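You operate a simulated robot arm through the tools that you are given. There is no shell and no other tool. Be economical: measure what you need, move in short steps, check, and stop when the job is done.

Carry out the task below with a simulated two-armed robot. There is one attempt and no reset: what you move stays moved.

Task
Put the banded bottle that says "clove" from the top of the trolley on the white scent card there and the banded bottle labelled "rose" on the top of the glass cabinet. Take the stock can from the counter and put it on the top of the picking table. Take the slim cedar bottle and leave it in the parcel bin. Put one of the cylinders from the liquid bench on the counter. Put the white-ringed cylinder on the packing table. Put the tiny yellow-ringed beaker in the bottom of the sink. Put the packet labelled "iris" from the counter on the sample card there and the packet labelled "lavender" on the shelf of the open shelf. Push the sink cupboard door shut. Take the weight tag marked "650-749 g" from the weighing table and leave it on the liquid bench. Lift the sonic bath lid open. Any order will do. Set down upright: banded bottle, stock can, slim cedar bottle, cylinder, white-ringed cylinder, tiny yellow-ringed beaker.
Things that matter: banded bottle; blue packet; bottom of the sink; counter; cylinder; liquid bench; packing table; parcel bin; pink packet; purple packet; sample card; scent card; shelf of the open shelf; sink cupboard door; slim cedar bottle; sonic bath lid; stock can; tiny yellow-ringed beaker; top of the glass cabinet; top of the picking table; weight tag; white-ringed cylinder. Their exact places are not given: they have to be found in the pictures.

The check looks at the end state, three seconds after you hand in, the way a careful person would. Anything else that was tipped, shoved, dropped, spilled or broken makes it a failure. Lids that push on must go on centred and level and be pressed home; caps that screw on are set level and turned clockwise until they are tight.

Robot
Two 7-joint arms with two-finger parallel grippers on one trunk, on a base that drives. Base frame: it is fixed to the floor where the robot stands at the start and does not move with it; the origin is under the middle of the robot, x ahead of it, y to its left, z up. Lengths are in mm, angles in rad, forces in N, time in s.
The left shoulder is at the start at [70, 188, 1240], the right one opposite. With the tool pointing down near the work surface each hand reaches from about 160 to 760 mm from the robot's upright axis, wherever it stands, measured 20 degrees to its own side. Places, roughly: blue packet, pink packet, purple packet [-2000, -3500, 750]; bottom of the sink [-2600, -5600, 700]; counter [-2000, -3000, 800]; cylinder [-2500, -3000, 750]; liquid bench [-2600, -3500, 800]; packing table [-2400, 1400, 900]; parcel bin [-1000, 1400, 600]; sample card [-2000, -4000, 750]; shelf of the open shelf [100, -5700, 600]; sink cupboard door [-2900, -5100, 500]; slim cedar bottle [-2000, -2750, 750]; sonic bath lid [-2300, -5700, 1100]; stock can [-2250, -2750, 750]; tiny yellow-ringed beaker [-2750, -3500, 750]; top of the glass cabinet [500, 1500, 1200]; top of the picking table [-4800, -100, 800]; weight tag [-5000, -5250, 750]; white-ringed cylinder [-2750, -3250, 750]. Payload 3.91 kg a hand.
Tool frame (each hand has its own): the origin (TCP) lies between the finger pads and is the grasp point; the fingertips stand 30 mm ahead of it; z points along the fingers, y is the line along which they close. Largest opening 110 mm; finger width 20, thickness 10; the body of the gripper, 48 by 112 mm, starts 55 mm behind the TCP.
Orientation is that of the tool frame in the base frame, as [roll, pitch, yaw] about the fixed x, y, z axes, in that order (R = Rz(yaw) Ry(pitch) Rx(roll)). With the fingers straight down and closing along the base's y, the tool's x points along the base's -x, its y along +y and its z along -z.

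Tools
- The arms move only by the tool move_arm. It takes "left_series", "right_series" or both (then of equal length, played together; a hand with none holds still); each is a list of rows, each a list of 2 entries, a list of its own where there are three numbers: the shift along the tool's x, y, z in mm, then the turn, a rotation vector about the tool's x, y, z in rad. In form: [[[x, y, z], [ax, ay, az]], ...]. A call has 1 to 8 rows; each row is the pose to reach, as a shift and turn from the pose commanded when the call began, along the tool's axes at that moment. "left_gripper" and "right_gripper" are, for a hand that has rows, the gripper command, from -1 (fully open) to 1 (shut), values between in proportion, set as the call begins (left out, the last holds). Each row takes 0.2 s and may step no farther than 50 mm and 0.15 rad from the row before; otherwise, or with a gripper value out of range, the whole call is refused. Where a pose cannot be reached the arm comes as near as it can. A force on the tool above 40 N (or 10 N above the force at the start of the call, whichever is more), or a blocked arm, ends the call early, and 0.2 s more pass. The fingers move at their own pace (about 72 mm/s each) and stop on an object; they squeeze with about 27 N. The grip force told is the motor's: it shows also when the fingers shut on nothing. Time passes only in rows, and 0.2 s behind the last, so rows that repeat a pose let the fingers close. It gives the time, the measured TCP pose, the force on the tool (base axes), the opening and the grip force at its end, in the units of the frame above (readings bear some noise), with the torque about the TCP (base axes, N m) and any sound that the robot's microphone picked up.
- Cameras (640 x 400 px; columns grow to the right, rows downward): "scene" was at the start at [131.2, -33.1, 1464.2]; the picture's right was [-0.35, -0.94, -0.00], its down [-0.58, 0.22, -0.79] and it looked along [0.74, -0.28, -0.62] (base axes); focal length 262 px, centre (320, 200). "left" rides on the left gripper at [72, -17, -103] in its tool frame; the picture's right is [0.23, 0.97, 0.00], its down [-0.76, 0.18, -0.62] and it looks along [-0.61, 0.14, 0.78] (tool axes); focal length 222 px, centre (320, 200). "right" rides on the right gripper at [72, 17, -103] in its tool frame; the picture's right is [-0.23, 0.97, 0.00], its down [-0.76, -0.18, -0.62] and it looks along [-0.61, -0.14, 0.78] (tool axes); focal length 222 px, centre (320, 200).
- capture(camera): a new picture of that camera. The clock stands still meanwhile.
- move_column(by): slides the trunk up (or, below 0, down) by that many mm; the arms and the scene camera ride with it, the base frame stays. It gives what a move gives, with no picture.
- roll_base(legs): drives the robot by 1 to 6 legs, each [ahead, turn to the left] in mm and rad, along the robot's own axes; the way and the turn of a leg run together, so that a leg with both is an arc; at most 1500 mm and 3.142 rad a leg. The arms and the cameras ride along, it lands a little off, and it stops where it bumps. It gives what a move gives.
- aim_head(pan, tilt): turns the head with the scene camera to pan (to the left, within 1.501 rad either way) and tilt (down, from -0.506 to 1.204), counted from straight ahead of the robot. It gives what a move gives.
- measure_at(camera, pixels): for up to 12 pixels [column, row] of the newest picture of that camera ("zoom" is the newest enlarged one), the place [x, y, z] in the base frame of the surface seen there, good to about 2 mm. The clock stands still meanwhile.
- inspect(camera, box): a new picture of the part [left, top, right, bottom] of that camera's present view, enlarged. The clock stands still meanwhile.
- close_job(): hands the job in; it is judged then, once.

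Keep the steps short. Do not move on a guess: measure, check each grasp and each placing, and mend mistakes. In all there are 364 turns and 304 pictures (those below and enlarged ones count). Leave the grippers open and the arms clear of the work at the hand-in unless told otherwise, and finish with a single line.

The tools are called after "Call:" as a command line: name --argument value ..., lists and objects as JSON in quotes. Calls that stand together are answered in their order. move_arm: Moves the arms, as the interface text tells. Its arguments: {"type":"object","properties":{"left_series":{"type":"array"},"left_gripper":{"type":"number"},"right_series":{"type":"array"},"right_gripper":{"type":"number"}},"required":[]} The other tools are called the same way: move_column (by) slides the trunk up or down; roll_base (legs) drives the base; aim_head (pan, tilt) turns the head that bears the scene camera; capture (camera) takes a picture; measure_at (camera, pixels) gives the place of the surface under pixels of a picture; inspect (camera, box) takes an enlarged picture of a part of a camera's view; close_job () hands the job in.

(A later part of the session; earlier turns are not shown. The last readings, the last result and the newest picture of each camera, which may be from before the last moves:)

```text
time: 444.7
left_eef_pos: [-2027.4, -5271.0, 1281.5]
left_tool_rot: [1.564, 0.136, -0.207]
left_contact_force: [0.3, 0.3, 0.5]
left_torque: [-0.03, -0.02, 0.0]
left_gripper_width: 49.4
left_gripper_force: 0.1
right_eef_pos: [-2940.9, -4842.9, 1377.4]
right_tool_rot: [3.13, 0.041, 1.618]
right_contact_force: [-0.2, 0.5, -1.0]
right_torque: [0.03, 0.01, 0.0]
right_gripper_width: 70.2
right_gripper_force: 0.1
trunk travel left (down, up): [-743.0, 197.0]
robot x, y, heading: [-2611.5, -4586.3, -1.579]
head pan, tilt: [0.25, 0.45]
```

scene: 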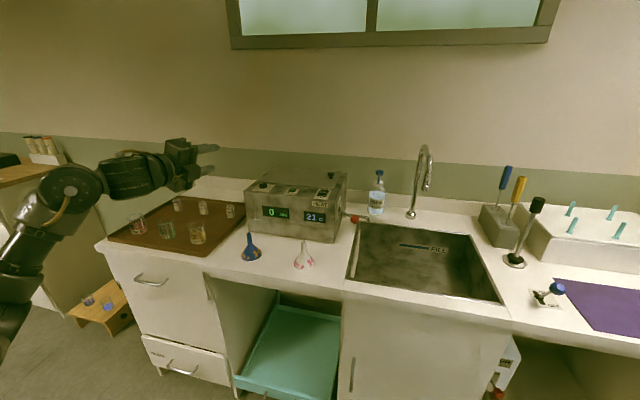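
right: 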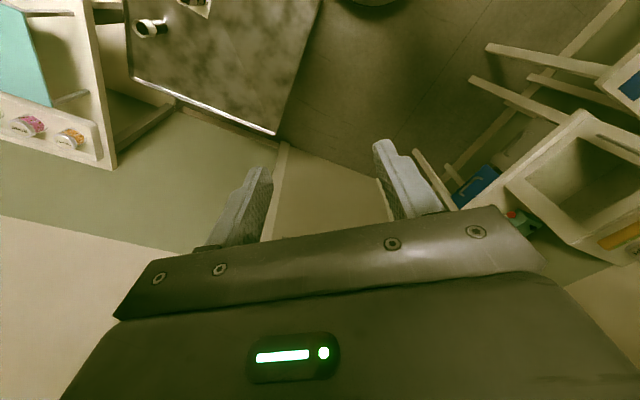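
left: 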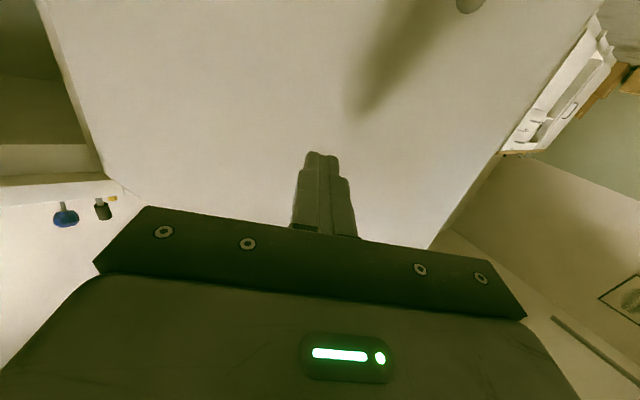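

Fully reachable. Return to the start of the arc.

Call:
move_arm --left_series '[[[-25.1, -23.1, 5.8], [0.0308, 0.0032, 0.1468]], [[-50.1, -46.3, 11.5], [0.0615, 0.0064, 0.2936]], [[-75.2, -69.4, 17.3], [0.0923, 0.0096, 0.4403]], [[-100.2, -92.6, 23], [0.123, 0.0128, 0.5871]], [[-125.3, -115.7, 28.8], [0.1538, 0.016, 0.7339]], [[-150.4, -138.9, 34.6], [0.1845, 0.0192, 0.8807]], [[-175.4, -162, 40.3], [0.2153, 0.0224, 1.0274]], [[-200.5, -185.2, 46.1], [0.246, 0.0256, 1.1742]]]'

Call:
move_arm --left_series '[[[-30.5, 15.7, 6], [0.0256, 0.0027, 0.1223]], [[-61, 31.3, 12.1], [0.0512, 0.0053, 0.2447]], [[-91.5, 47, 18.1], [0.0769, 0.008, 0.367]], [[-122, 62.7, 24.2], [0.1025, 0.0107, 0.4893]]]'

Call:
move_column --by 120

Call:
roll_base --legs '[[350, 0]]'

Call:
capture --camera "left"

Call:
capture --camera "scene"

```text
time: 446.5
left_eef_pos: [-2258.2, -5272.5, 1126.7]
left_tool_rot: [1.951, -1.03, -0.409]
left_contact_force: [0.3, 0.1, -0.5]
left_torque: [-0.01, -0.01, -0.01]
left_gripper_width: 49.7
left_gripper_force: 0.1
right_eef_pos: [-2942.6, -4844.1, 1377.2]
right_tool_rot: [3.13, 0.041, 1.619]
right_contact_force: [0.5, 0.4, -0.4]
right_torque: [-0.02, 0.02, 0.02]
right_gripper_width: 70.1
right_gripper_force: 0.0
trunk travel left (down, up): [-743.0, 197.0]
robot x, y, heading: [-2612.8, -4587.0, -1.579]
head pan, tilt: [0.25, 0.45]
```

```text
time: 447.5
left_eef_pos: [-2374.1, -5273.3, 1047.9]
left_tool_rot: [3.139, -1.361, -1.545]
left_contact_force: [-0.1, -0.9, 0.6]
left_torque: [-0.03, 0.02, 0.02]
left_gripper_width: 49.7
left_gripper_force: 0.1
right_eef_pos: [-2943.7, -4844.5, 1376.2]
right_tool_rot: [3.131, 0.042, 1.619]
right_contact_force: [-1.1, 0.3, -0.6]
right_torque: [-0.01, -0.05, -0.03]
right_gripper_width: 69.9
right_gripper_force: 0.1
trunk travel left (down, up): [-743.0, 197.0]
robot x, y, heading: [-2610.9, -4583.4, -1.584]
head pan, tilt: [0.25, 0.45]
```

```text
time: 449.0
left_eef_pos: [-2372.8, -5271.7, 1168.2]
left_tool_rot: [3.128, -1.363, -1.535]
left_contact_force: [0.5, 0.1, -0.1]
left_torque: [0.01, 0.01, -0.03]
left_gripper_width: 49.5
left_gripper_force: 0.1
right_eef_pos: [-2940.5, -4844.6, 1496.5]
right_tool_rot: [3.13, 0.043, 1.617]
right_contact_force: [0.3, -0.7, -0.5]
right_torque: [0.01, -0.02, 0.0]
right_gripper_width: 69.9
right_gripper_force: 0.1
trunk travel left (down, up): [-863.0, 77.0]
robot x, y, heading: [-2612.7, -4584.9, -1.577]
head pan, tilt: [0.25, 0.45]
```

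```text
time: 451.3
left_eef_pos: [-2372.8, -5619.2, 1168.9]
left_tool_rot: [3.129, -1.366, -1.532]
left_contact_force: [0.3, -0.3, -0.3]
left_torque: [-0.01, 0.03, -0.01]
left_gripper_width: 49.5
left_gripper_force: 0.0
right_eef_pos: [-2943.5, -5191.1, 1496.9]
right_tool_rot: [3.128, 0.044, 1.621]
right_contact_force: [0.1, -0.3, -1.0]
right_torque: [0.01, 0.01, 0.01]
right_gripper_width: 70.0
right_gripper_force: 0.0
trunk travel left (down, up): [-863.0, 77.0]
robot x, y, heading: [-2610.6, -4934.3, -1.574]
head pan, tilt: [0.25, 0.45]
```

```text
180 pictures are left
```

left: 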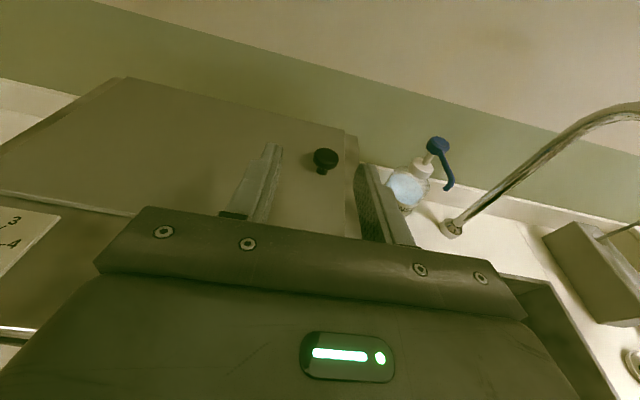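

```text
179 pictures are left
```

scene: 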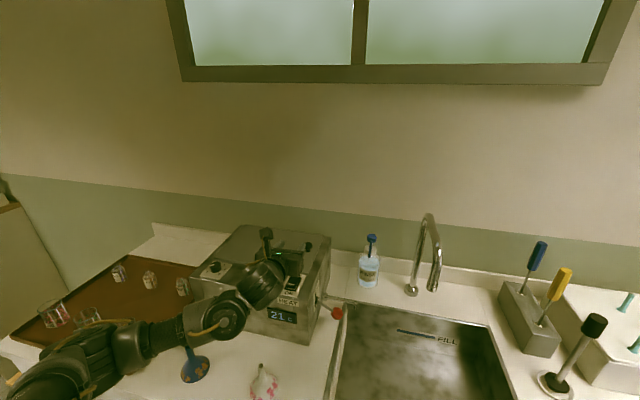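

Call:
inspect --camera "left" --box '[280, 120, 370, 190]'

Call:
measure_at --camera "left" --pixels '[[325, 156], [318, 160], [333, 160], [322, 172], [345, 135]]'

```text
5.71 times, centred on (325, 155) of left
```

zoom: 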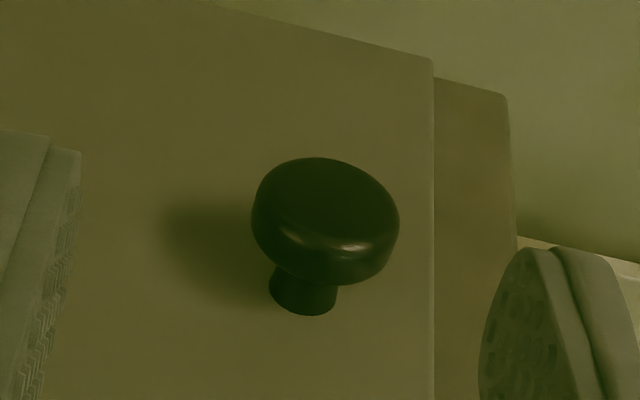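

```text
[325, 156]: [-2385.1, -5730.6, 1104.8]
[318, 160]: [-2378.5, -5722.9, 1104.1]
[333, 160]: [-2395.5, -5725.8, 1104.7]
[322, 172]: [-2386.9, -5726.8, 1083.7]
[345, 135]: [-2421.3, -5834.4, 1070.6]
```

Knob centre is (-2387,-5729). Extend over it at height, then lower.

Call:
move_arm --left_series '[[[8.5, 8, 40], [0, 0, 0]], [[17, 16.5, 81], [0, 0, 0]], [[17, 16.5, 81], [0, 0, 0]]]'

Call:
move_column --by -50

Call:
capture --camera "left"

```text
time: 452.1
left_eef_pos: [-2387.5, -5702.6, 1169.1]
left_tool_rot: [3.124, -1.364, -1.53]
left_contact_force: [0.2, -0.7, -0.5]
left_torque: [0.01, 0.0, 0.02]
left_gripper_width: 49.7
left_gripper_force: 0.1
right_eef_pos: [-2941.9, -5193.5, 1497.2]
right_tool_rot: [3.131, 0.04, 1.621]
right_contact_force: [1.0, -0.1, -0.6]
right_torque: [0.0, 0.02, -0.01]
right_gripper_width: 69.9
right_gripper_force: 0.1
trunk travel left (down, up): [-863.0, 77.0]
robot x, y, heading: [-2615.2, -4934.8, -1.58]
head pan, tilt: [0.25, 0.45]
```

```text
time: 453.0
left_eef_pos: [-2386.9, -5702.5, 1119.4]
left_tool_rot: [3.127, -1.364, -1.533]
left_contact_force: [-0.7, 0.3, 0.0]
left_torque: [0.0, 0.08, 0.04]
left_gripper_width: 49.6
left_gripper_force: 0.1
right_eef_pos: [-2943.3, -5192.8, 1446.0]
right_tool_rot: [3.13, 0.043, 1.62]
right_contact_force: [1.0, 0.1, 0.2]
right_torque: [-0.02, 0.03, 0.02]
right_gripper_width: 69.9
right_gripper_force: 0.0
trunk travel left (down, up): [-813.0, 127.0]
robot x, y, heading: [-2615.3, -4935.0, -1.58]
head pan, tilt: [0.25, 0.45]
```

```text
177 pictures are left
```

left: 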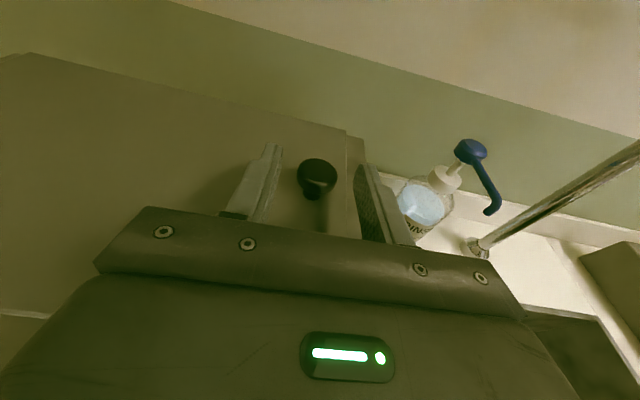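

Call:
move_column --by -15

Call:
move_arm --left_series '[[[0, 0, 0], [0, 0, 0]], [[0, 0, 0], [0, 0, 0]], [[0, 0, 0], [0, 0, 0]]]' --left_gripper 1

Call:
capture --camera "left"

```text
time: 453.6
left_eef_pos: [-2387.1, -5702.5, 1112.5]
left_tool_rot: [3.107, -1.373, -1.508]
left_contact_force: [1.8, -9.7, 29.3]
left_torque: [1.7, -0.35, -0.2]
left_gripper_width: 49.3
left_gripper_force: 0.0
right_eef_pos: [-2943.7, -5190.8, 1432.3]
right_tool_rot: [3.129, 0.044, 1.619]
right_contact_force: [-0.6, 0.0, 0.3]
right_torque: [0.03, -0.01, -0.03]
right_gripper_width: 70.0
right_gripper_force: 0.0
trunk travel left (down, up): [-798.0, 142.0]
robot x, y, heading: [-2614.2, -4934.5, -1.579]
head pan, tilt: [0.25, 0.45]
```

```text
time: 454.4
left_eef_pos: [-2390.8, -5701.8, 1110.7]
left_tool_rot: [3.114, -1.374, -1.518]
left_contact_force: [1.1, -13.2, 36.8]
left_torque: [0.87, -0.3, -0.35]
left_gripper_width: 27.4
left_gripper_force: 45.1
right_eef_pos: [-2944.9, -5189.3, 1431.8]
right_tool_rot: [3.13, 0.045, 1.62]
right_contact_force: [-0.3, 0.4, 0.2]
right_torque: [0.01, 0.02, 0.0]
right_gripper_width: 70.2
right_gripper_force: 0.1
trunk travel left (down, up): [-798.0, 142.0]
robot x, y, heading: [-2614.4, -4931.0, -1.579]
head pan, tilt: [0.25, 0.45]
```

```text
176 pictures are left
```

left: 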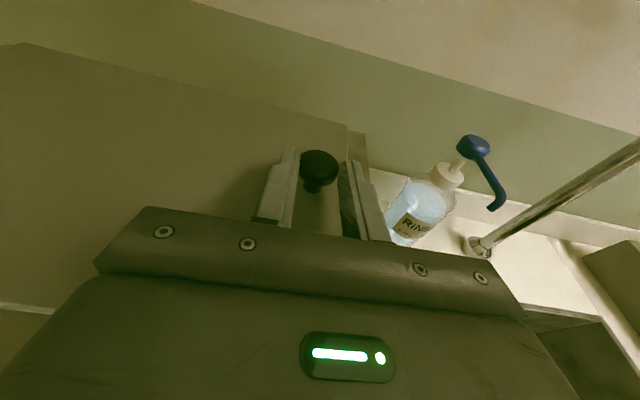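

Gripped the knob (27 mm) but the hand body rests on the lid with ~37 N. Relieve by raising the column 7 mm.

Call:
move_column --by 8

Call:
capture --camera "scene"

Call:
inspect --camera "scene" --box '[180, 220, 340, 330]'

```text
time: 455.1
left_eef_pos: [-2389.7, -5690.8, 1110.6]
left_tool_rot: [-3.132, -1.362, -1.561]
left_contact_force: [0.4, 39.7, 10.7]
left_torque: [0.15, -0.59, -0.03]
left_gripper_width: 0.0
left_gripper_force: 37.5
right_eef_pos: [-2941.6, -5186.2, 1439.0]
right_tool_rot: [3.132, 0.048, 1.625]
right_contact_force: [0.1, -0.6, 0.2]
right_torque: [0.03, -0.04, 0.01]
right_gripper_width: 69.9
right_gripper_force: 0.1
trunk travel left (down, up): [-806.0, 134.0]
robot x, y, heading: [-2615.9, -4932.2, -1.574]
head pan, tilt: [0.25, 0.45]
stopped: the force on the tool passed its limit (the readings are from after the stop); the commanded pose is now the measured one
```

```text
175 pictures are left
```

scene: 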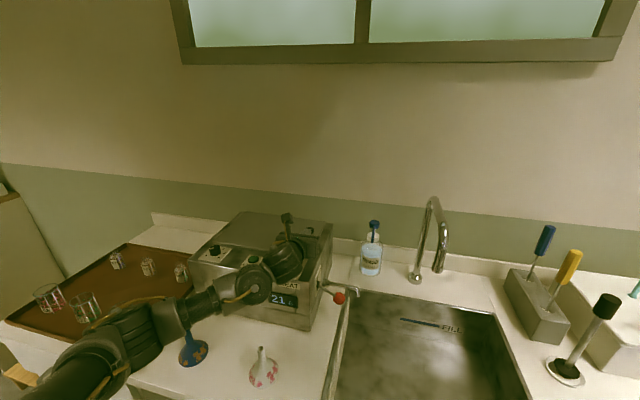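

```text
3.64 times, centred on (260, 275) of scene
```

zoom: 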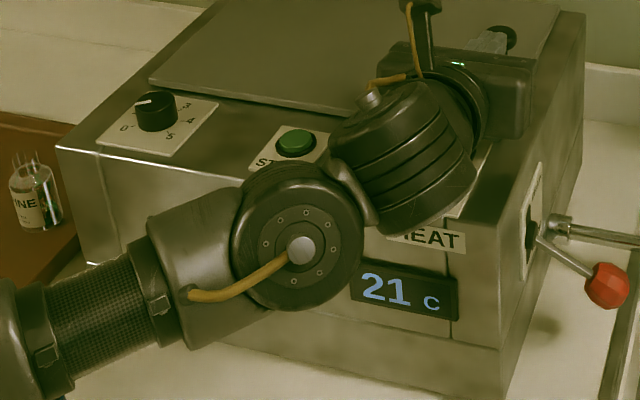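

The fingers slipped off; the wrist is resting on the bath's front near the HEAT switch. Raise straight up and inspect the switch.

Call:
move_column --by 70

Call:
roll_base --legs '[[-200, 0]]'

Call:
capture --camera "scene"

Call:
inspect --camera "scene" --box '[200, 170, 360, 270]'

```text
time: 456.2
left_eef_pos: [-2387.8, -5697.6, 1177.9]
left_tool_rot: [-3.135, -1.356, -1.558]
left_contact_force: [0.2, 0.8, 0.7]
left_torque: [0.02, 0.01, -0.02]
left_gripper_width: 0.0
left_gripper_force: 37.7
right_eef_pos: [-2940.8, -5190.9, 1508.6]
right_tool_rot: [3.132, 0.044, 1.623]
right_contact_force: [0.2, -0.6, -0.4]
right_torque: [-0.03, 0.0, 0.02]
right_gripper_width: 70.0
right_gripper_force: 0.2
trunk travel left (down, up): [-876.0, 64.0]
robot x, y, heading: [-2613.8, -4930.3, -1.571]
head pan, tilt: [0.25, 0.45]
```

```text
time: 457.8
left_eef_pos: [-2387.5, -5503.7, 1173.5]
left_tool_rot: [-3.13, -1.351, -1.56]
left_contact_force: [0.9, 0.0, -0.7]
left_torque: [-0.03, 0.02, -0.01]
left_gripper_width: 0.0
left_gripper_force: 38.2
right_eef_pos: [-2941.9, -4999.4, 1508.6]
right_tool_rot: [3.13, 0.038, 1.623]
right_contact_force: [-1.0, -1.0, -0.2]
right_torque: [0.03, 0.01, -0.02]
right_gripper_width: 70.0
right_gripper_force: 0.0
trunk travel left (down, up): [-876.0, 64.0]
robot x, y, heading: [-2617.8, -4736.0, -1.578]
head pan, tilt: [0.25, 0.45]
```

```text
173 pictures are left
```

scene: 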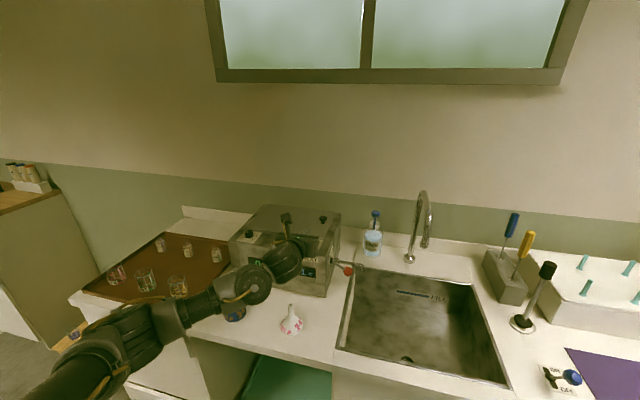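

```text
4.00 times, centred on (280, 220) of scene
```

zoom: 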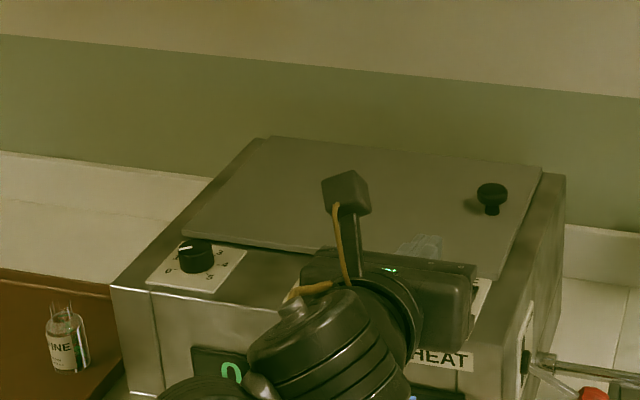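

Call:
roll_base --legs '[[-130, 0]]'

Call:
capture --camera "left"

Call:
inspect --camera "scene" --box '[220, 160, 360, 250]'

```text
time: 459.0
left_eef_pos: [-2386.6, -5373.8, 1173.2]
left_tool_rot: [-3.13, -1.351, -1.56]
left_contact_force: [0.1, -0.2, -1.2]
left_torque: [0.0, -0.02, 0.03]
left_gripper_width: 0.0
left_gripper_force: 38.0
right_eef_pos: [-2941.8, -4867.1, 1507.9]
right_tool_rot: [3.128, 0.037, 1.623]
right_contact_force: [-0.6, -0.3, -0.2]
right_torque: [0.02, 0.01, -0.04]
right_gripper_width: 69.8
right_gripper_force: 0.0
trunk travel left (down, up): [-876.0, 64.0]
robot x, y, heading: [-2613.0, -4599.1, -1.571]
head pan, tilt: [0.25, 0.45]
```

```text
171 pictures are left
```

left: 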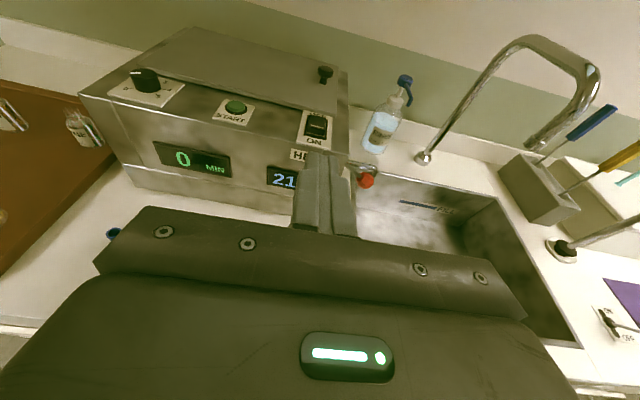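

```text
4.44 times, centred on (290, 205) of scene
```

zoom: 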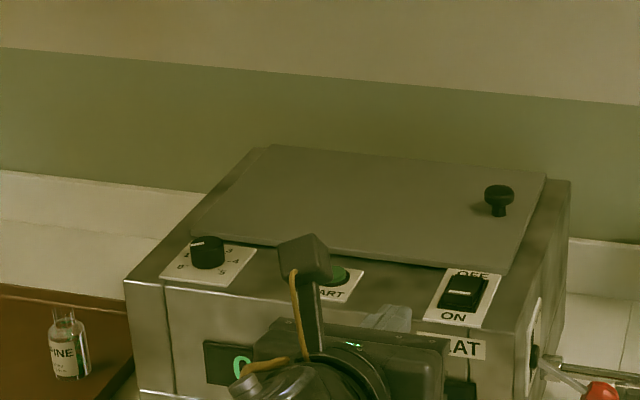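

Call:
inspect --camera "left" --box '[270, 90, 360, 160]'

Call:
inspect --camera "scene" --box '[310, 215, 350, 240]'

```text
5.71 times, centred on (315, 125) of left
```

zoom: 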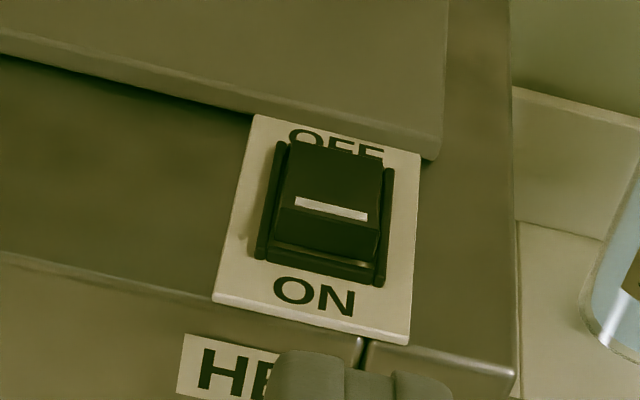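

```text
16.00 times, centred on (330, 228) of scene
```

zoom: 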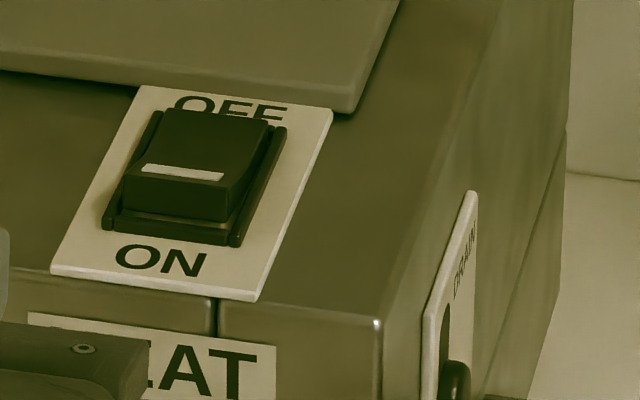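

The HEAT switch still reads OFF side pressed and display is unchanged, lid closed. The hand body was too low, so I'll pitch the hand 40° down, and shift the robot 106 mm east.

Call:
move_arm --left_series '[[[0, 0, 0], [0, -0.12, 0]], [[0, 0, 0], [0, -0.24, 0]], [[0, 0, 0], [0, -0.36, 0]], [[0, 0, 0], [0, -0.48, 0]], [[0, 0, 0], [0, -0.48, 0]]]' --left_gripper 0.1

Call:
roll_base --legs '[[0, 1.571], [106, 0], [0, -1.571]]'

```text
time: 460.2
left_eef_pos: [-2387.0, -5371.5, 1174.9]
left_tool_rot: [-3.138, -0.874, -1.551]
left_contact_force: [-0.7, -0.1, -0.1]
left_torque: [0.04, -0.02, -0.02]
left_gripper_width: 49.6
left_gripper_force: 0.2
right_eef_pos: [-2941.0, -4864.2, 1509.4]
right_tool_rot: [3.131, 0.041, 1.621]
right_contact_force: [-0.2, 0.1, -0.5]
right_torque: [-0.03, 0.0, 0.01]
right_gripper_width: 69.8
right_gripper_force: 0.1
trunk travel left (down, up): [-876.0, 64.0]
robot x, y, heading: [-2615.9, -4602.3, -1.58]
head pan, tilt: [0.25, 0.45]
```

```text
time: 469.0
left_eef_pos: [-2284.1, -5373.3, 1175.5]
left_tool_rot: [-3.137, -0.872, -1.557]
left_contact_force: [0.5, -0.1, -0.5]
left_torque: [0.01, 0.0, 0.0]
left_gripper_width: 49.7
left_gripper_force: 0.0
right_eef_pos: [-2834.7, -4864.3, 1507.6]
right_tool_rot: [3.129, 0.04, 1.616]
right_contact_force: [-1.1, -1.0, 0.6]
right_torque: [0.02, 0.01, -0.02]
right_gripper_width: 69.9
right_gripper_force: 0.0
trunk travel left (down, up): [-876.0, 64.0]
robot x, y, heading: [-2507.4, -4604.9, -1.582]
head pan, tilt: [0.25, 0.45]
```

Now bring the hand to lateral 120 / ahead 712 relative to the robot, then rehearse the new arc in air.

Call:
move_arm --left_series '[[[-12, 34, -14], [0, 0, 0]], [[-24, 68, -28], [0, 0, 0]], [[-36, 103, -43], [0, 0, 0]], [[-36, 103, -43], [0, 0, 0]]]'

Call:
move_arm --left_series '[[[30.8, -9.1, -25.9], [-0.0965, 0, -0.1148]], [[60.1, -24.2, -50.6], [-0.1931, 0, -0.2297]], [[87.5, -44.8, -73.5], [-0.2896, 0, -0.3445]], [[112.1, -70.5, -94.3], [-0.3861, 0, -0.4593]], [[133.6, -100.7, -112.3], [-0.4826, 0, -0.5741]], [[151.3, -134.8, -127.2], [-0.5792, 0, -0.689]], [[165.0, -172.0, -138.7], [-0.6757, 0, -0.8038]], [[174.2, -211.4, -146.4], [-0.7722, 0, -0.9186]]]'

Call:
move_arm --left_series '[[[26.7, -7.6, -22.5], [-0.0837, 0, -0.0995]], [[52.5, -19.7, -44.1], [-0.1673, 0, -0.199]], [[76.8, -36.0, -64.5], [-0.251, 0, -0.2985]], [[96.0, -52.8, -80.7], [-0.3218, 0, -0.3828]]]'

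```text
time: 470.0
left_eef_pos: [-2388.1, -5318.5, 1174.0]
left_tool_rot: [-3.138, -0.872, -1.558]
left_contact_force: [-0.2, 0.1, -0.2]
left_torque: [0.01, -0.02, 0.02]
left_gripper_width: 49.6
left_gripper_force: 0.1
right_eef_pos: [-2835.0, -4864.9, 1509.9]
right_tool_rot: [3.131, 0.039, 1.619]
right_contact_force: [0.4, 0.6, 0.6]
right_torque: [0.01, 0.03, 0.0]
right_gripper_width: 70.0
right_gripper_force: 0.1
trunk travel left (down, up): [-876.0, 64.0]
robot x, y, heading: [-2510.8, -4605.5, -1.572]
head pan, tilt: [0.25, 0.45]
```

```text
time: 471.8
left_eef_pos: [-2174.0, -5315.0, 1404.3]
left_tool_rot: [1.815, -0.283, -0.716]
left_contact_force: [-0.6, 0.3, -1.1]
left_torque: [-0.03, 0.03, -0.02]
left_gripper_width: 49.5
left_gripper_force: 0.0
right_eef_pos: [-2833.6, -4863.5, 1510.2]
right_tool_rot: [3.13, 0.043, 1.617]
right_contact_force: [-0.3, 0.2, 0.0]
right_torque: [-0.02, 0.03, 0.0]
right_gripper_width: 69.8
right_gripper_force: 0.0
trunk travel left (down, up): [-876.0, 64.0]
robot x, y, heading: [-2506.0, -4605.2, -1.579]
head pan, tilt: [0.25, 0.45]
```

```text
time: 472.8
left_eef_pos: [-2040.2, -5313.6, 1400.5]
left_tool_rot: [1.485, 0.098, -0.687]
left_contact_force: [-0.1, -0.7, 0.1]
left_torque: [0.01, -0.01, -0.04]
left_gripper_width: 49.6
left_gripper_force: 0.1
right_eef_pos: [-2835.9, -4864.2, 1508.6]
right_tool_rot: [3.132, 0.04, 1.616]
right_contact_force: [-0.3, 0.4, 0.0]
right_torque: [0.03, -0.02, -0.01]
right_gripper_width: 70.0
right_gripper_force: 0.0
trunk travel left (down, up): [-876.0, 64.0]
robot x, y, heading: [-2506.9, -4605.7, -1.574]
head pan, tilt: [0.25, 0.45]
```

The arc is fully reachable. Return, then drive in 390 mm at this height.

Call:
move_arm --left_series '[[[-20.9, -23.1, 17.5], [0.0965, 0, 0.1148]], [[-41.7, -46.2, 35.1], [0.1931, 0, 0.2297]], [[-62.6, -69.2, 52.6], [0.2896, 0, 0.3445]], [[-83.5, -92.3, 70.2], [0.3861, 0, 0.4593]], [[-104.3, -115.4, 87.7], [0.4826, 0, 0.5741]], [[-125.2, -138.5, 105.2], [0.5792, 0, 0.689]], [[-146, -161.5, 122.8], [0.6757, 0, 0.8038]], [[-166.9, -184.6, 140.3], [0.7722, 0, 0.9186]]]'

Call:
move_arm --left_series '[[[-21.4, 15.3, 18], [0.0805, 0, 0.0957]], [[-42.8, 30.7, 36], [0.1609, 0, 0.1914]], [[-64.2, 46, 54], [0.2414, 0, 0.2871]], [[-85.6, 61.3, 72], [0.3218, 0, 0.3828]], [[-85.6, 61.3, 72], [0.3218, 0, 0.3828]]]'

Call:
roll_base --legs '[[385, 0]]'

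Call:
capture --camera "left"

Call:
capture --camera "scene"

```text
time: 474.6
left_eef_pos: [-2282.2, -5317.5, 1245.2]
left_tool_rot: [2.448, -0.742, -1.041]
left_contact_force: [-0.7, 0.2, -0.1]
left_torque: [0.01, 0.0, 0.03]
left_gripper_width: 49.5
left_gripper_force: 0.0
right_eef_pos: [-2838.5, -4864.6, 1508.0]
right_tool_rot: [3.129, 0.04, 1.616]
right_contact_force: [-0.2, 0.0, 0.9]
right_torque: [0.03, -0.03, 0.0]
right_gripper_width: 69.8
right_gripper_force: 0.0
trunk travel left (down, up): [-876.0, 64.0]
robot x, y, heading: [-2504.5, -4608.4, -1.581]
head pan, tilt: [0.25, 0.45]
```

```text
time: 475.8
left_eef_pos: [-2388.2, -5319.7, 1176.3]
left_tool_rot: [-3.137, -0.874, -1.559]
left_contact_force: [-0.3, -0.1, -0.1]
left_torque: [0.04, -0.01, 0.01]
left_gripper_width: 49.2
left_gripper_force: 0.0
right_eef_pos: [-2836.5, -4864.5, 1508.6]
right_tool_rot: [3.131, 0.041, 1.617]
right_contact_force: [0.1, 0.4, 0.7]
right_torque: [0.01, -0.02, -0.02]
right_gripper_width: 69.6
right_gripper_force: 0.0
trunk travel left (down, up): [-876.0, 64.0]
robot x, y, heading: [-2509.7, -4607.1, -1.58]
head pan, tilt: [0.25, 0.45]
```

```text
time: 478.2
left_eef_pos: [-2389.7, -5703.1, 1176.2]
left_tool_rot: [-3.139, -0.873, -1.555]
left_contact_force: [-0.2, -0.2, -0.8]
left_torque: [0.01, -0.01, 0.01]
left_gripper_width: 49.8
left_gripper_force: 0.1
right_eef_pos: [-2838.8, -5245.8, 1509.0]
right_tool_rot: [3.129, 0.041, 1.619]
right_contact_force: [-0.3, -0.2, -0.7]
right_torque: [-0.02, 0.03, -0.02]
right_gripper_width: 69.9
right_gripper_force: 0.0
trunk travel left (down, up): [-876.0, 64.0]
robot x, y, heading: [-2509.3, -4991.3, -1.572]
head pan, tilt: [0.25, 0.45]
```

```text
167 pictures are left
```

left: 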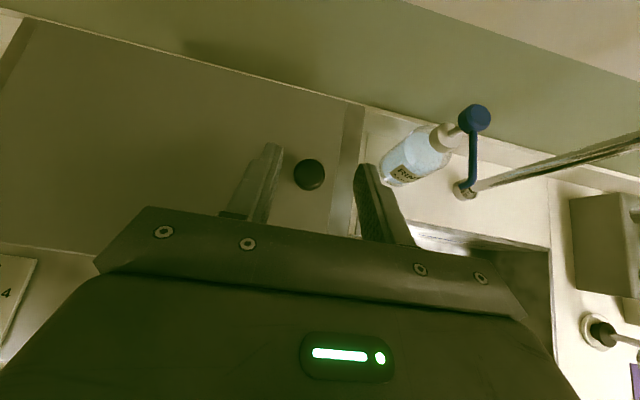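

```text
166 pictures are left
```

scene: 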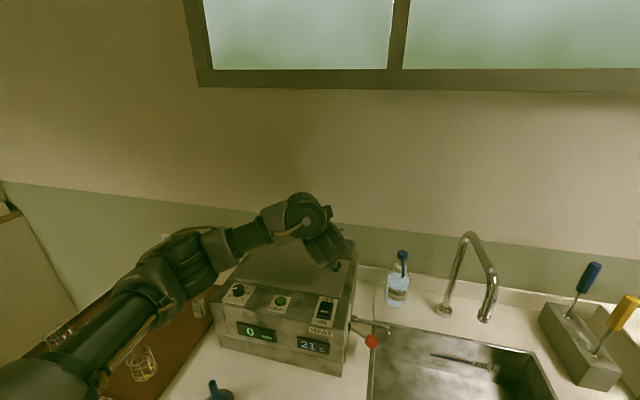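

Call:
measure_at --camera "left" --pixels '[[309, 172], [300, 172], [318, 172], [309, 162], [309, 183]]'

Call:
move_arm --left_series '[[[5.8, -2, 6.9], [0, 0, 0]], [[5.8, -2, 6.9], [0, 0, 0]]]'

Call:
move_column --by -45

Call:
capture --camera "left"

```text
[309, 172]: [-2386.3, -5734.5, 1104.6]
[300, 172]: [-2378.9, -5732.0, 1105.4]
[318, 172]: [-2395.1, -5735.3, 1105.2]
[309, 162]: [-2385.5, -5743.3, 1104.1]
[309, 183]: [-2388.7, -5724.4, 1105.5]
```

```text
time: 478.8
left_eef_pos: [-2388.3, -5710.8, 1176.5]
left_tool_rot: [-3.138, -0.873, -1.556]
left_contact_force: [-0.7, 0.4, 0.3]
left_torque: [-0.01, 0.01, 0.04]
left_gripper_width: 49.8
left_gripper_force: 0.1
right_eef_pos: [-2839.0, -5246.6, 1508.5]
right_tool_rot: [3.13, 0.043, 1.618]
right_contact_force: [-0.1, -0.1, -0.7]
right_torque: [0.02, -0.01, -0.05]
right_gripper_width: 70.0
right_gripper_force: 0.0
trunk travel left (down, up): [-876.0, 64.0]
robot x, y, heading: [-2511.1, -4989.5, -1.583]
head pan, tilt: [0.25, 0.45]
```

```text
time: 479.7
left_eef_pos: [-2387.1, -5713.1, 1129.9]
left_tool_rot: [-3.138, -0.873, -1.556]
left_contact_force: [0.3, 0.2, -0.5]
left_torque: [-0.04, 0.01, 0.0]
left_gripper_width: 49.6
left_gripper_force: 0.1
right_eef_pos: [-2838.7, -5248.8, 1464.5]
right_tool_rot: [3.13, 0.041, 1.616]
right_contact_force: [0.3, 0.0, -0.4]
right_torque: [0.01, -0.02, 0.02]
right_gripper_width: 70.1
right_gripper_force: 0.2
trunk travel left (down, up): [-831.0, 109.0]
robot x, y, heading: [-2509.1, -4991.8, -1.583]
head pan, tilt: [0.25, 0.45]
```

```text
165 pictures are left
```

left: 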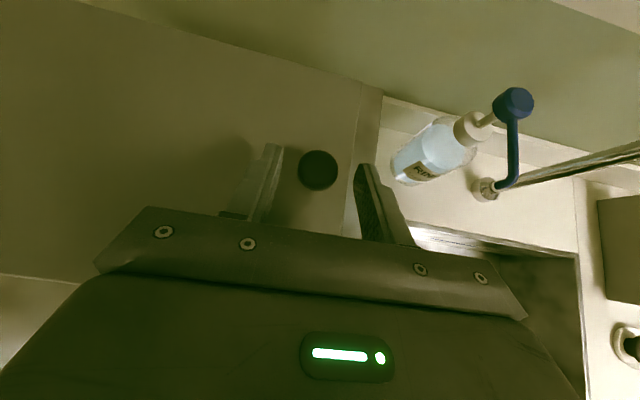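

Knob centre y≈-5733. Trim 3 mm, lower 17, and close.

Call:
move_arm --left_series '[[[2, 0, 2.3], [0, 0, 0]], [[2, 0, 2.3], [0, 0, 0]]]'

Call:
move_column --by -17

Call:
move_arm --left_series '[[[0, 0, 0], [0, 0, 0]], [[0, 0, 0], [0, 0, 0]], [[0, 0, 0], [0, 0, 0]]]' --left_gripper 1

Call:
capture --camera "left"

```text
time: 480.3
left_eef_pos: [-2388.8, -5715.1, 1130.8]
left_tool_rot: [-3.138, -0.873, -1.557]
left_contact_force: [0.1, 0.0, -1.0]
left_torque: [-0.01, 0.0, -0.02]
left_gripper_width: 49.5
left_gripper_force: 0.0
right_eef_pos: [-2839.2, -5247.7, 1463.8]
right_tool_rot: [3.13, 0.042, 1.619]
right_contact_force: [-0.1, 0.4, 0.9]
right_torque: [-0.02, 0.01, 0.04]
right_gripper_width: 69.8
right_gripper_force: 0.1
trunk travel left (down, up): [-831.0, 109.0]
robot x, y, heading: [-2511.1, -4991.7, -1.581]
head pan, tilt: [0.25, 0.45]
```

```text
time: 480.9
left_eef_pos: [-2388.6, -5716.0, 1114.3]
left_tool_rot: [-3.138, -0.871, -1.556]
left_contact_force: [-0.1, 0.4, 0.4]
left_torque: [0.0, 0.01, -0.01]
left_gripper_width: 49.8
left_gripper_force: 0.0
right_eef_pos: [-2838.5, -5248.4, 1446.9]
right_tool_rot: [3.129, 0.042, 1.616]
right_contact_force: [0.1, 0.7, -0.1]
right_torque: [0.0, -0.02, -0.01]
right_gripper_width: 70.0
right_gripper_force: 0.0
trunk travel left (down, up): [-814.0, 126.0]
robot x, y, heading: [-2507.7, -4986.8, -1.58]
head pan, tilt: [0.25, 0.45]
```

```text
time: 481.8
left_eef_pos: [-2388.4, -5715.1, 1114.4]
left_tool_rot: [-3.138, -0.874, -1.558]
left_contact_force: [-1.0, 2.2, 1.6]
left_torque: [0.16, 0.09, -0.07]
left_gripper_width: 29.1
left_gripper_force: 45.1
right_eef_pos: [-2841.0, -5246.8, 1446.6]
right_tool_rot: [3.13, 0.041, 1.619]
right_contact_force: [0.1, -0.2, -0.6]
right_torque: [0.04, -0.04, 0.0]
right_gripper_width: 69.7
right_gripper_force: 0.1
trunk travel left (down, up): [-814.0, 126.0]
robot x, y, heading: [-2506.3, -4985.0, -1.579]
head pan, tilt: [0.25, 0.45]
```

```text
164 pictures are left
```

left: 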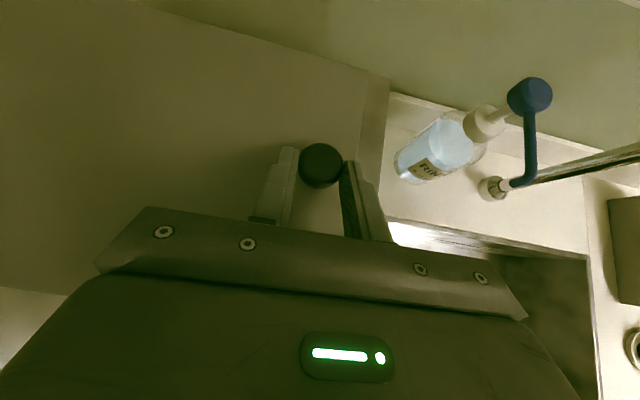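

The knob is at the very fingertips. Open, go 10 mm further in and 3 lower, then close again.

Call:
move_arm --left_series '[[[0, 0, 0], [0, 0, 0]], [[0, 0, 0], [0, 0, 0]], [[4.1, 0, 9.6], [0, 0, 0]], [[4.1, 0, 9.6], [0, 0, 0]]]' --left_gripper 0.1

Call:
move_arm --left_series '[[[0, 0, 0], [0, 0, 0]], [[0, 0, 0], [0, 0, 0]], [[0, 0, 0], [0, 0, 0]]]' --left_gripper 1

Call:
inspect --camera "left" --box '[220, 100, 420, 240]'

```text
time: 482.8
left_eef_pos: [-2388.3, -5725.1, 1110.1]
left_tool_rot: [-3.139, -0.874, -1.558]
left_contact_force: [-0.4, 0.2, 0.0]
left_torque: [0.0, -0.01, 0.01]
left_gripper_width: 49.3
left_gripper_force: 0.0
right_eef_pos: [-2838.8, -5248.1, 1446.5]
right_tool_rot: [3.129, 0.041, 1.619]
right_contact_force: [0.8, 0.4, 0.0]
right_torque: [0.02, 0.0, 0.02]
right_gripper_width: 70.1
right_gripper_force: 0.1
trunk travel left (down, up): [-814.0, 126.0]
robot x, y, heading: [-2509.1, -4990.4, -1.575]
head pan, tilt: [0.25, 0.45]
```

```text
time: 483.6
left_eef_pos: [-2388.8, -5725.8, 1109.3]
left_tool_rot: [-3.138, -0.875, -1.557]
left_contact_force: [-2.1, 1.5, 1.0]
left_torque: [0.01, 0.03, 0.01]
left_gripper_width: 29.1
left_gripper_force: 44.2
right_eef_pos: [-2839.8, -5247.7, 1446.4]
right_tool_rot: [3.129, 0.041, 1.619]
right_contact_force: [0.3, 0.7, -0.2]
right_torque: [-0.01, 0.01, 0.02]
right_gripper_width: 69.8
right_gripper_force: 0.3
trunk travel left (down, up): [-814.0, 126.0]
robot x, y, heading: [-2507.8, -4988.6, -1.579]
head pan, tilt: [0.25, 0.45]
```

```text
2.86 times, centred on (320, 170) of left
```

zoom: 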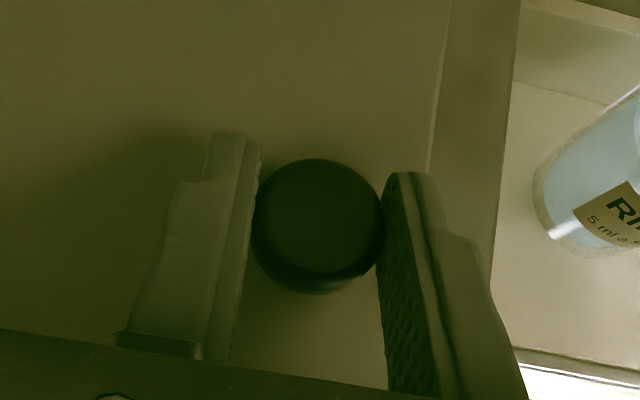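

Good grip now. Lift the first 0.3 rad of the arc and check.

Call:
move_arm --left_series '[[[15.3, -4, -12.9], [-0.0483, 0, -0.0574]], [[30.8, -8.8, -25.9], [-0.0965, 0, -0.1148]], [[45.6, -15.7, -38.4], [-0.1448, 0, -0.1723]], [[60.1, -23.5, -50.6], [-0.1931, 0, -0.2297]]]'

Call:
capture --camera "scene"

Call:
capture --camera "left"

```text
time: 484.6
left_eef_pos: [-2367.0, -5725.6, 1190.9]
left_tool_rot: [2.694, -0.823, -1.216]
left_contact_force: [-5.0, -1.0, 0.6]
left_torque: [0.14, 0.18, -0.24]
left_gripper_width: 29.1
left_gripper_force: 44.7
right_eef_pos: [-2840.3, -5247.9, 1446.7]
right_tool_rot: [3.129, 0.042, 1.615]
right_contact_force: [0.1, -0.7, -0.3]
right_torque: [0.0, -0.01, -0.01]
right_gripper_width: 69.9
right_gripper_force: 0.0
trunk travel left (down, up): [-814.0, 126.0]
robot x, y, heading: [-2510.4, -4989.6, -1.581]
head pan, tilt: [0.25, 0.45]
```

```text
162 pictures are left
```

scene: 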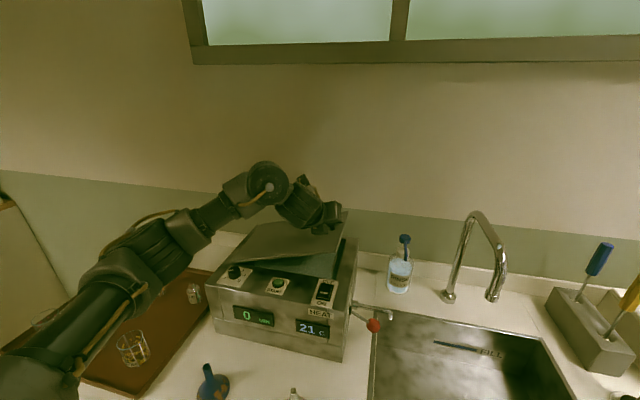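

```text
161 pictures are left
```

left: 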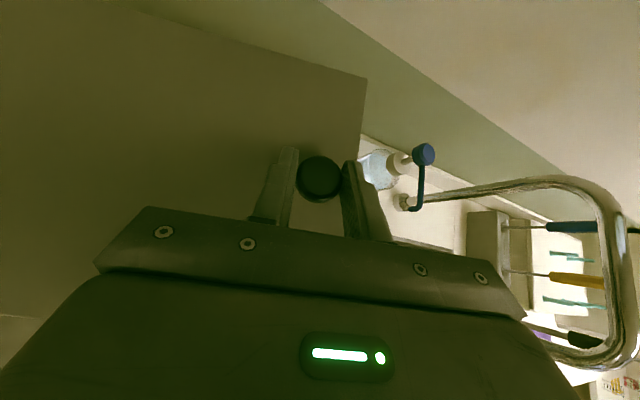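

The lid swings up on its east hinge with little force. Continue the arc to ~1.5 rad.

Call:
move_arm --left_series '[[[31.0, -8.6, -26.0], [-0.0965, 0, -0.1148]], [[60.6, -23.3, -51.0], [-0.1931, 0, -0.2297]], [[88.3, -43.6, -74.2], [-0.2896, 0, -0.3445]], [[113.3, -68.9, -95.2], [-0.3861, 0, -0.4593]], [[135.0, -98.9, -113.5], [-0.4826, 0, -0.5741]], [[153.2, -132.9, -128.8], [-0.5792, 0, -0.689]], [[167.2, -169.9, -140.6], [-0.6757, 0, -0.8038]], [[176.9, -209.3, -148.7], [-0.7722, 0, -0.9186]]]'

Call:
capture --camera "scene"

```text
time: 485.9
left_eef_pos: [-2187.1, -5723.5, 1346.4]
left_tool_rot: [1.823, -0.312, -0.716]
left_contact_force: [-4.2, -11.6, 11.1]
left_torque: [-0.41, 0.42, 1.08]
left_gripper_width: 29.7
left_gripper_force: 45.8
right_eef_pos: [-2836.9, -5249.9, 1447.9]
right_tool_rot: [3.132, 0.043, 1.616]
right_contact_force: [0.9, -0.3, -0.5]
right_torque: [-0.02, 0.08, 0.06]
right_gripper_width: 69.7
right_gripper_force: 0.1
trunk travel left (down, up): [-814.0, 126.0]
robot x, y, heading: [-2510.2, -4990.4, -1.582]
head pan, tilt: [0.25, 0.45]
stopped in row 6 (left hand): the force on the tool passed its limit (the readings are from after the stop); the commanded pose is now the measured one
```

```text
160 pictures are left
```

scene: 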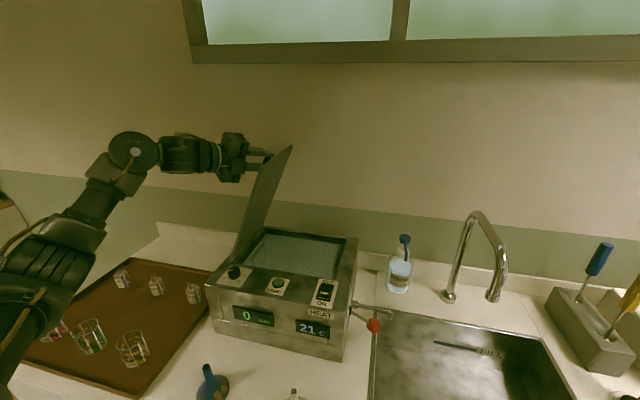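

The lid is ~70° open; the call stopped on force. Try a small further opening to see if that's the stop.

Call:
move_arm --left_series '[[[10, -2, -8.5], [-0.032, 0, -0.038]], [[20.5, -5.5, -17.3], [-0.0643, 0, -0.0766]]]'

Call:
inspect --camera "scene" --box '[180, 110, 380, 270]'

```text
time: 486.6
left_eef_pos: [-2163.0, -5724.3, 1352.8]
left_tool_rot: [1.756, -0.24, -0.701]
left_contact_force: [-6.3, -20.9, 20.3]
left_torque: [0.06, 0.5, -0.42]
left_gripper_width: 28.9
left_gripper_force: 44.8
right_eef_pos: [-2840.3, -5250.7, 1446.8]
right_tool_rot: [3.13, 0.041, 1.619]
right_contact_force: [-0.7, 0.3, 0.6]
right_torque: [0.0, 0.02, 0.03]
right_gripper_width: 70.1
right_gripper_force: 0.1
trunk travel left (down, up): [-814.0, 126.0]
robot x, y, heading: [-2505.1, -4989.9, -1.582]
head pan, tilt: [0.25, 0.45]
```

```text
2.50 times, centred on (280, 190) of scene
```

zoom: 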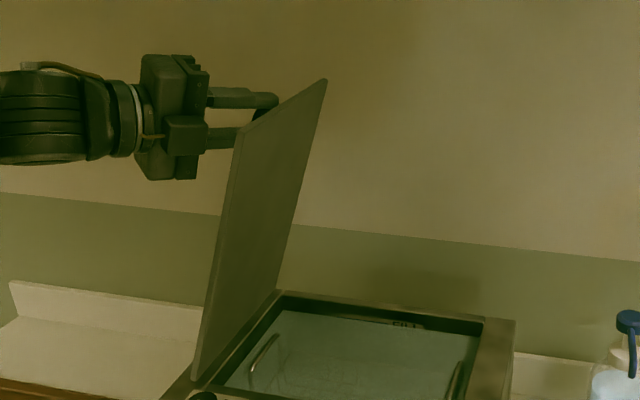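

Still moving; the fitted hinge is at (-2113, 1080). Continue with the corrected arc, 0.3 rad more.

Call:
move_arm --left_series '[[[22.7, 1.0, -18.2], [-0.0627, 0.001, -0.0779]], [[43.7, -5.4, -35.2], [-0.1253, 0.002, -0.1559]], [[64.1, -14.5, -51.7], [-0.188, 0.003, -0.2338]]]'

Call:
inspect --camera "scene" --box '[180, 110, 380, 270]'

```text
time: 487.4
left_eef_pos: [-2076.9, -5723.5, 1355.8]
left_tool_rot: [1.578, 0.001, -0.675]
left_contact_force: [-0.5, -5.4, -6.8]
left_torque: [0.1, -0.07, 0.5]
left_gripper_width: 29.1
left_gripper_force: 44.8
right_eef_pos: [-2838.2, -5251.8, 1445.8]
right_tool_rot: [3.133, 0.037, 1.618]
right_contact_force: [-0.1, -0.1, 0.4]
right_torque: [-0.01, 0.04, 0.01]
right_gripper_width: 70.2
right_gripper_force: 0.1
trunk travel left (down, up): [-814.0, 126.0]
robot x, y, heading: [-2508.1, -4991.4, -1.581]
head pan, tilt: [0.25, 0.45]
```

```text
2.50 times, centred on (280, 190) of scene
```

zoom: 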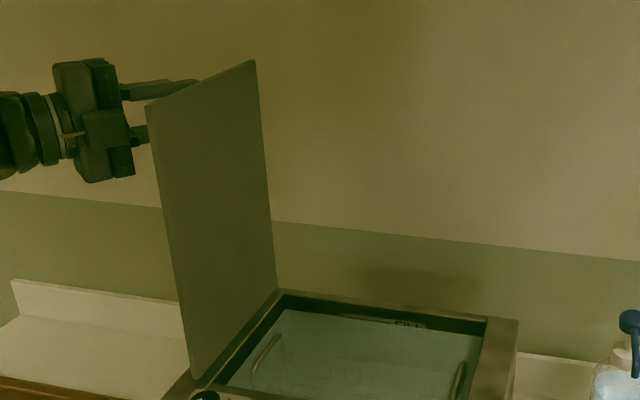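

About 91° now. Go 0.2 rad further to find whether there is a stop.

Call:
move_arm --left_series '[[[10.7, -2, -8.6], [-0.0312, 0, -0.039]], [[21.4, -5, -17.1], [-0.0625, 0, -0.0781]], [[32, -8.5, -25.6], [-0.0937, 0, -0.1171]], [[42.2, -12.7, -33.8], [-0.125, 0, -0.1562]]]'

Call:
inspect --camera "scene" --box '[150, 110, 370, 270]'

```text
time: 488.4
left_eef_pos: [-2020.9, -5724.0, 1344.7]
left_tool_rot: [1.448, 0.154, -0.685]
left_contact_force: [-4.8, 4.7, -22.9]
left_torque: [0.32, -0.38, 0.28]
left_gripper_width: 29.1
left_gripper_force: 45.8
right_eef_pos: [-2836.8, -5251.8, 1447.5]
right_tool_rot: [3.131, 0.041, 1.619]
right_contact_force: [0.0, 0.3, -0.4]
right_torque: [0.01, -0.02, 0.01]
right_gripper_width: 70.1
right_gripper_force: 0.0
trunk travel left (down, up): [-814.0, 126.0]
robot x, y, heading: [-2511.0, -4991.2, -1.578]
head pan, tilt: [0.25, 0.45]
```

```text
2.50 times, centred on (260, 190) of scene
```

zoom: 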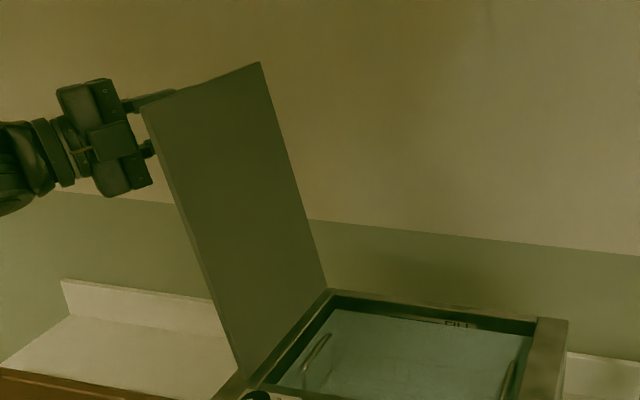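

No stop yet at ~103°. Go 0.15 rad further, feeling for the stop.

Call:
move_arm --left_series '[[[8.5, -3.6, -6.8], [-0.0235, 0, -0.0293]], [[16.6, -6.6, -13.3], [-0.0469, 0, -0.0585]], [[24.8, -9.8, -19.8], [-0.0704, 0, -0.0878]], [[32.7, -12.8, -26.2], [-0.0938, 0, -0.1171]]]'

```text
time: 489.4
left_eef_pos: [-1998.7, -5723.5, 1335.8]
left_tool_rot: [1.343, 0.254, -0.717]
left_contact_force: [-33.4, -10.5, 11.3]
left_torque: [-0.08, 0.08, -0.27]
left_gripper_width: 29.3
left_gripper_force: 44.8
right_eef_pos: [-2850.6, -5249.1, 1443.9]
right_tool_rot: [3.121, 0.04, 1.615]
right_contact_force: [-0.2, 0.5, 0.3]
right_torque: [0.0, 0.03, 0.02]
right_gripper_width: 69.9
right_gripper_force: 0.1
trunk travel left (down, up): [-814.0, 126.0]
robot x, y, heading: [-2508.5, -4993.0, -1.583]
head pan, tilt: [0.25, 0.45]
```

There is the stop (33 N) at ~107°. The lid will rest open past vertical. Release and withdraw.

Call:
move_arm --left_series '[[[0, 0, 0], [0, 0, 0]], [[0, 0, 0], [0, 0, 0]], [[0, 0, -25], [0, 0, 0]], [[0, 0, -60], [0, 0, 0]], [[0, 0, -100], [0, 0, 0]]]' --left_gripper -0.1

Call:
capture --camera "scene"

```text
time: 490.6
left_eef_pos: [-1928.1, -5642.5, 1306.7]
left_tool_rot: [1.347, 0.264, -0.709]
left_contact_force: [-0.4, 0.2, 0.4]
left_torque: [-0.01, -0.01, 0.01]
left_gripper_width: 60.4
left_gripper_force: 0.0
right_eef_pos: [-2840.3, -5247.7, 1447.0]
right_tool_rot: [3.13, 0.042, 1.616]
right_contact_force: [0.3, -0.5, 0.0]
right_torque: [-0.03, -0.06, -0.02]
right_gripper_width: 69.9
right_gripper_force: 0.1
trunk travel left (down, up): [-814.0, 126.0]
robot x, y, heading: [-2508.6, -4989.9, -1.582]
head pan, tilt: [0.25, 0.45]
```

```text
156 pictures are left
```

scene: 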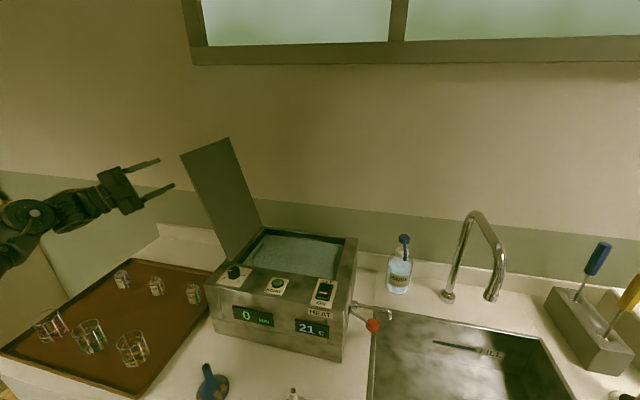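

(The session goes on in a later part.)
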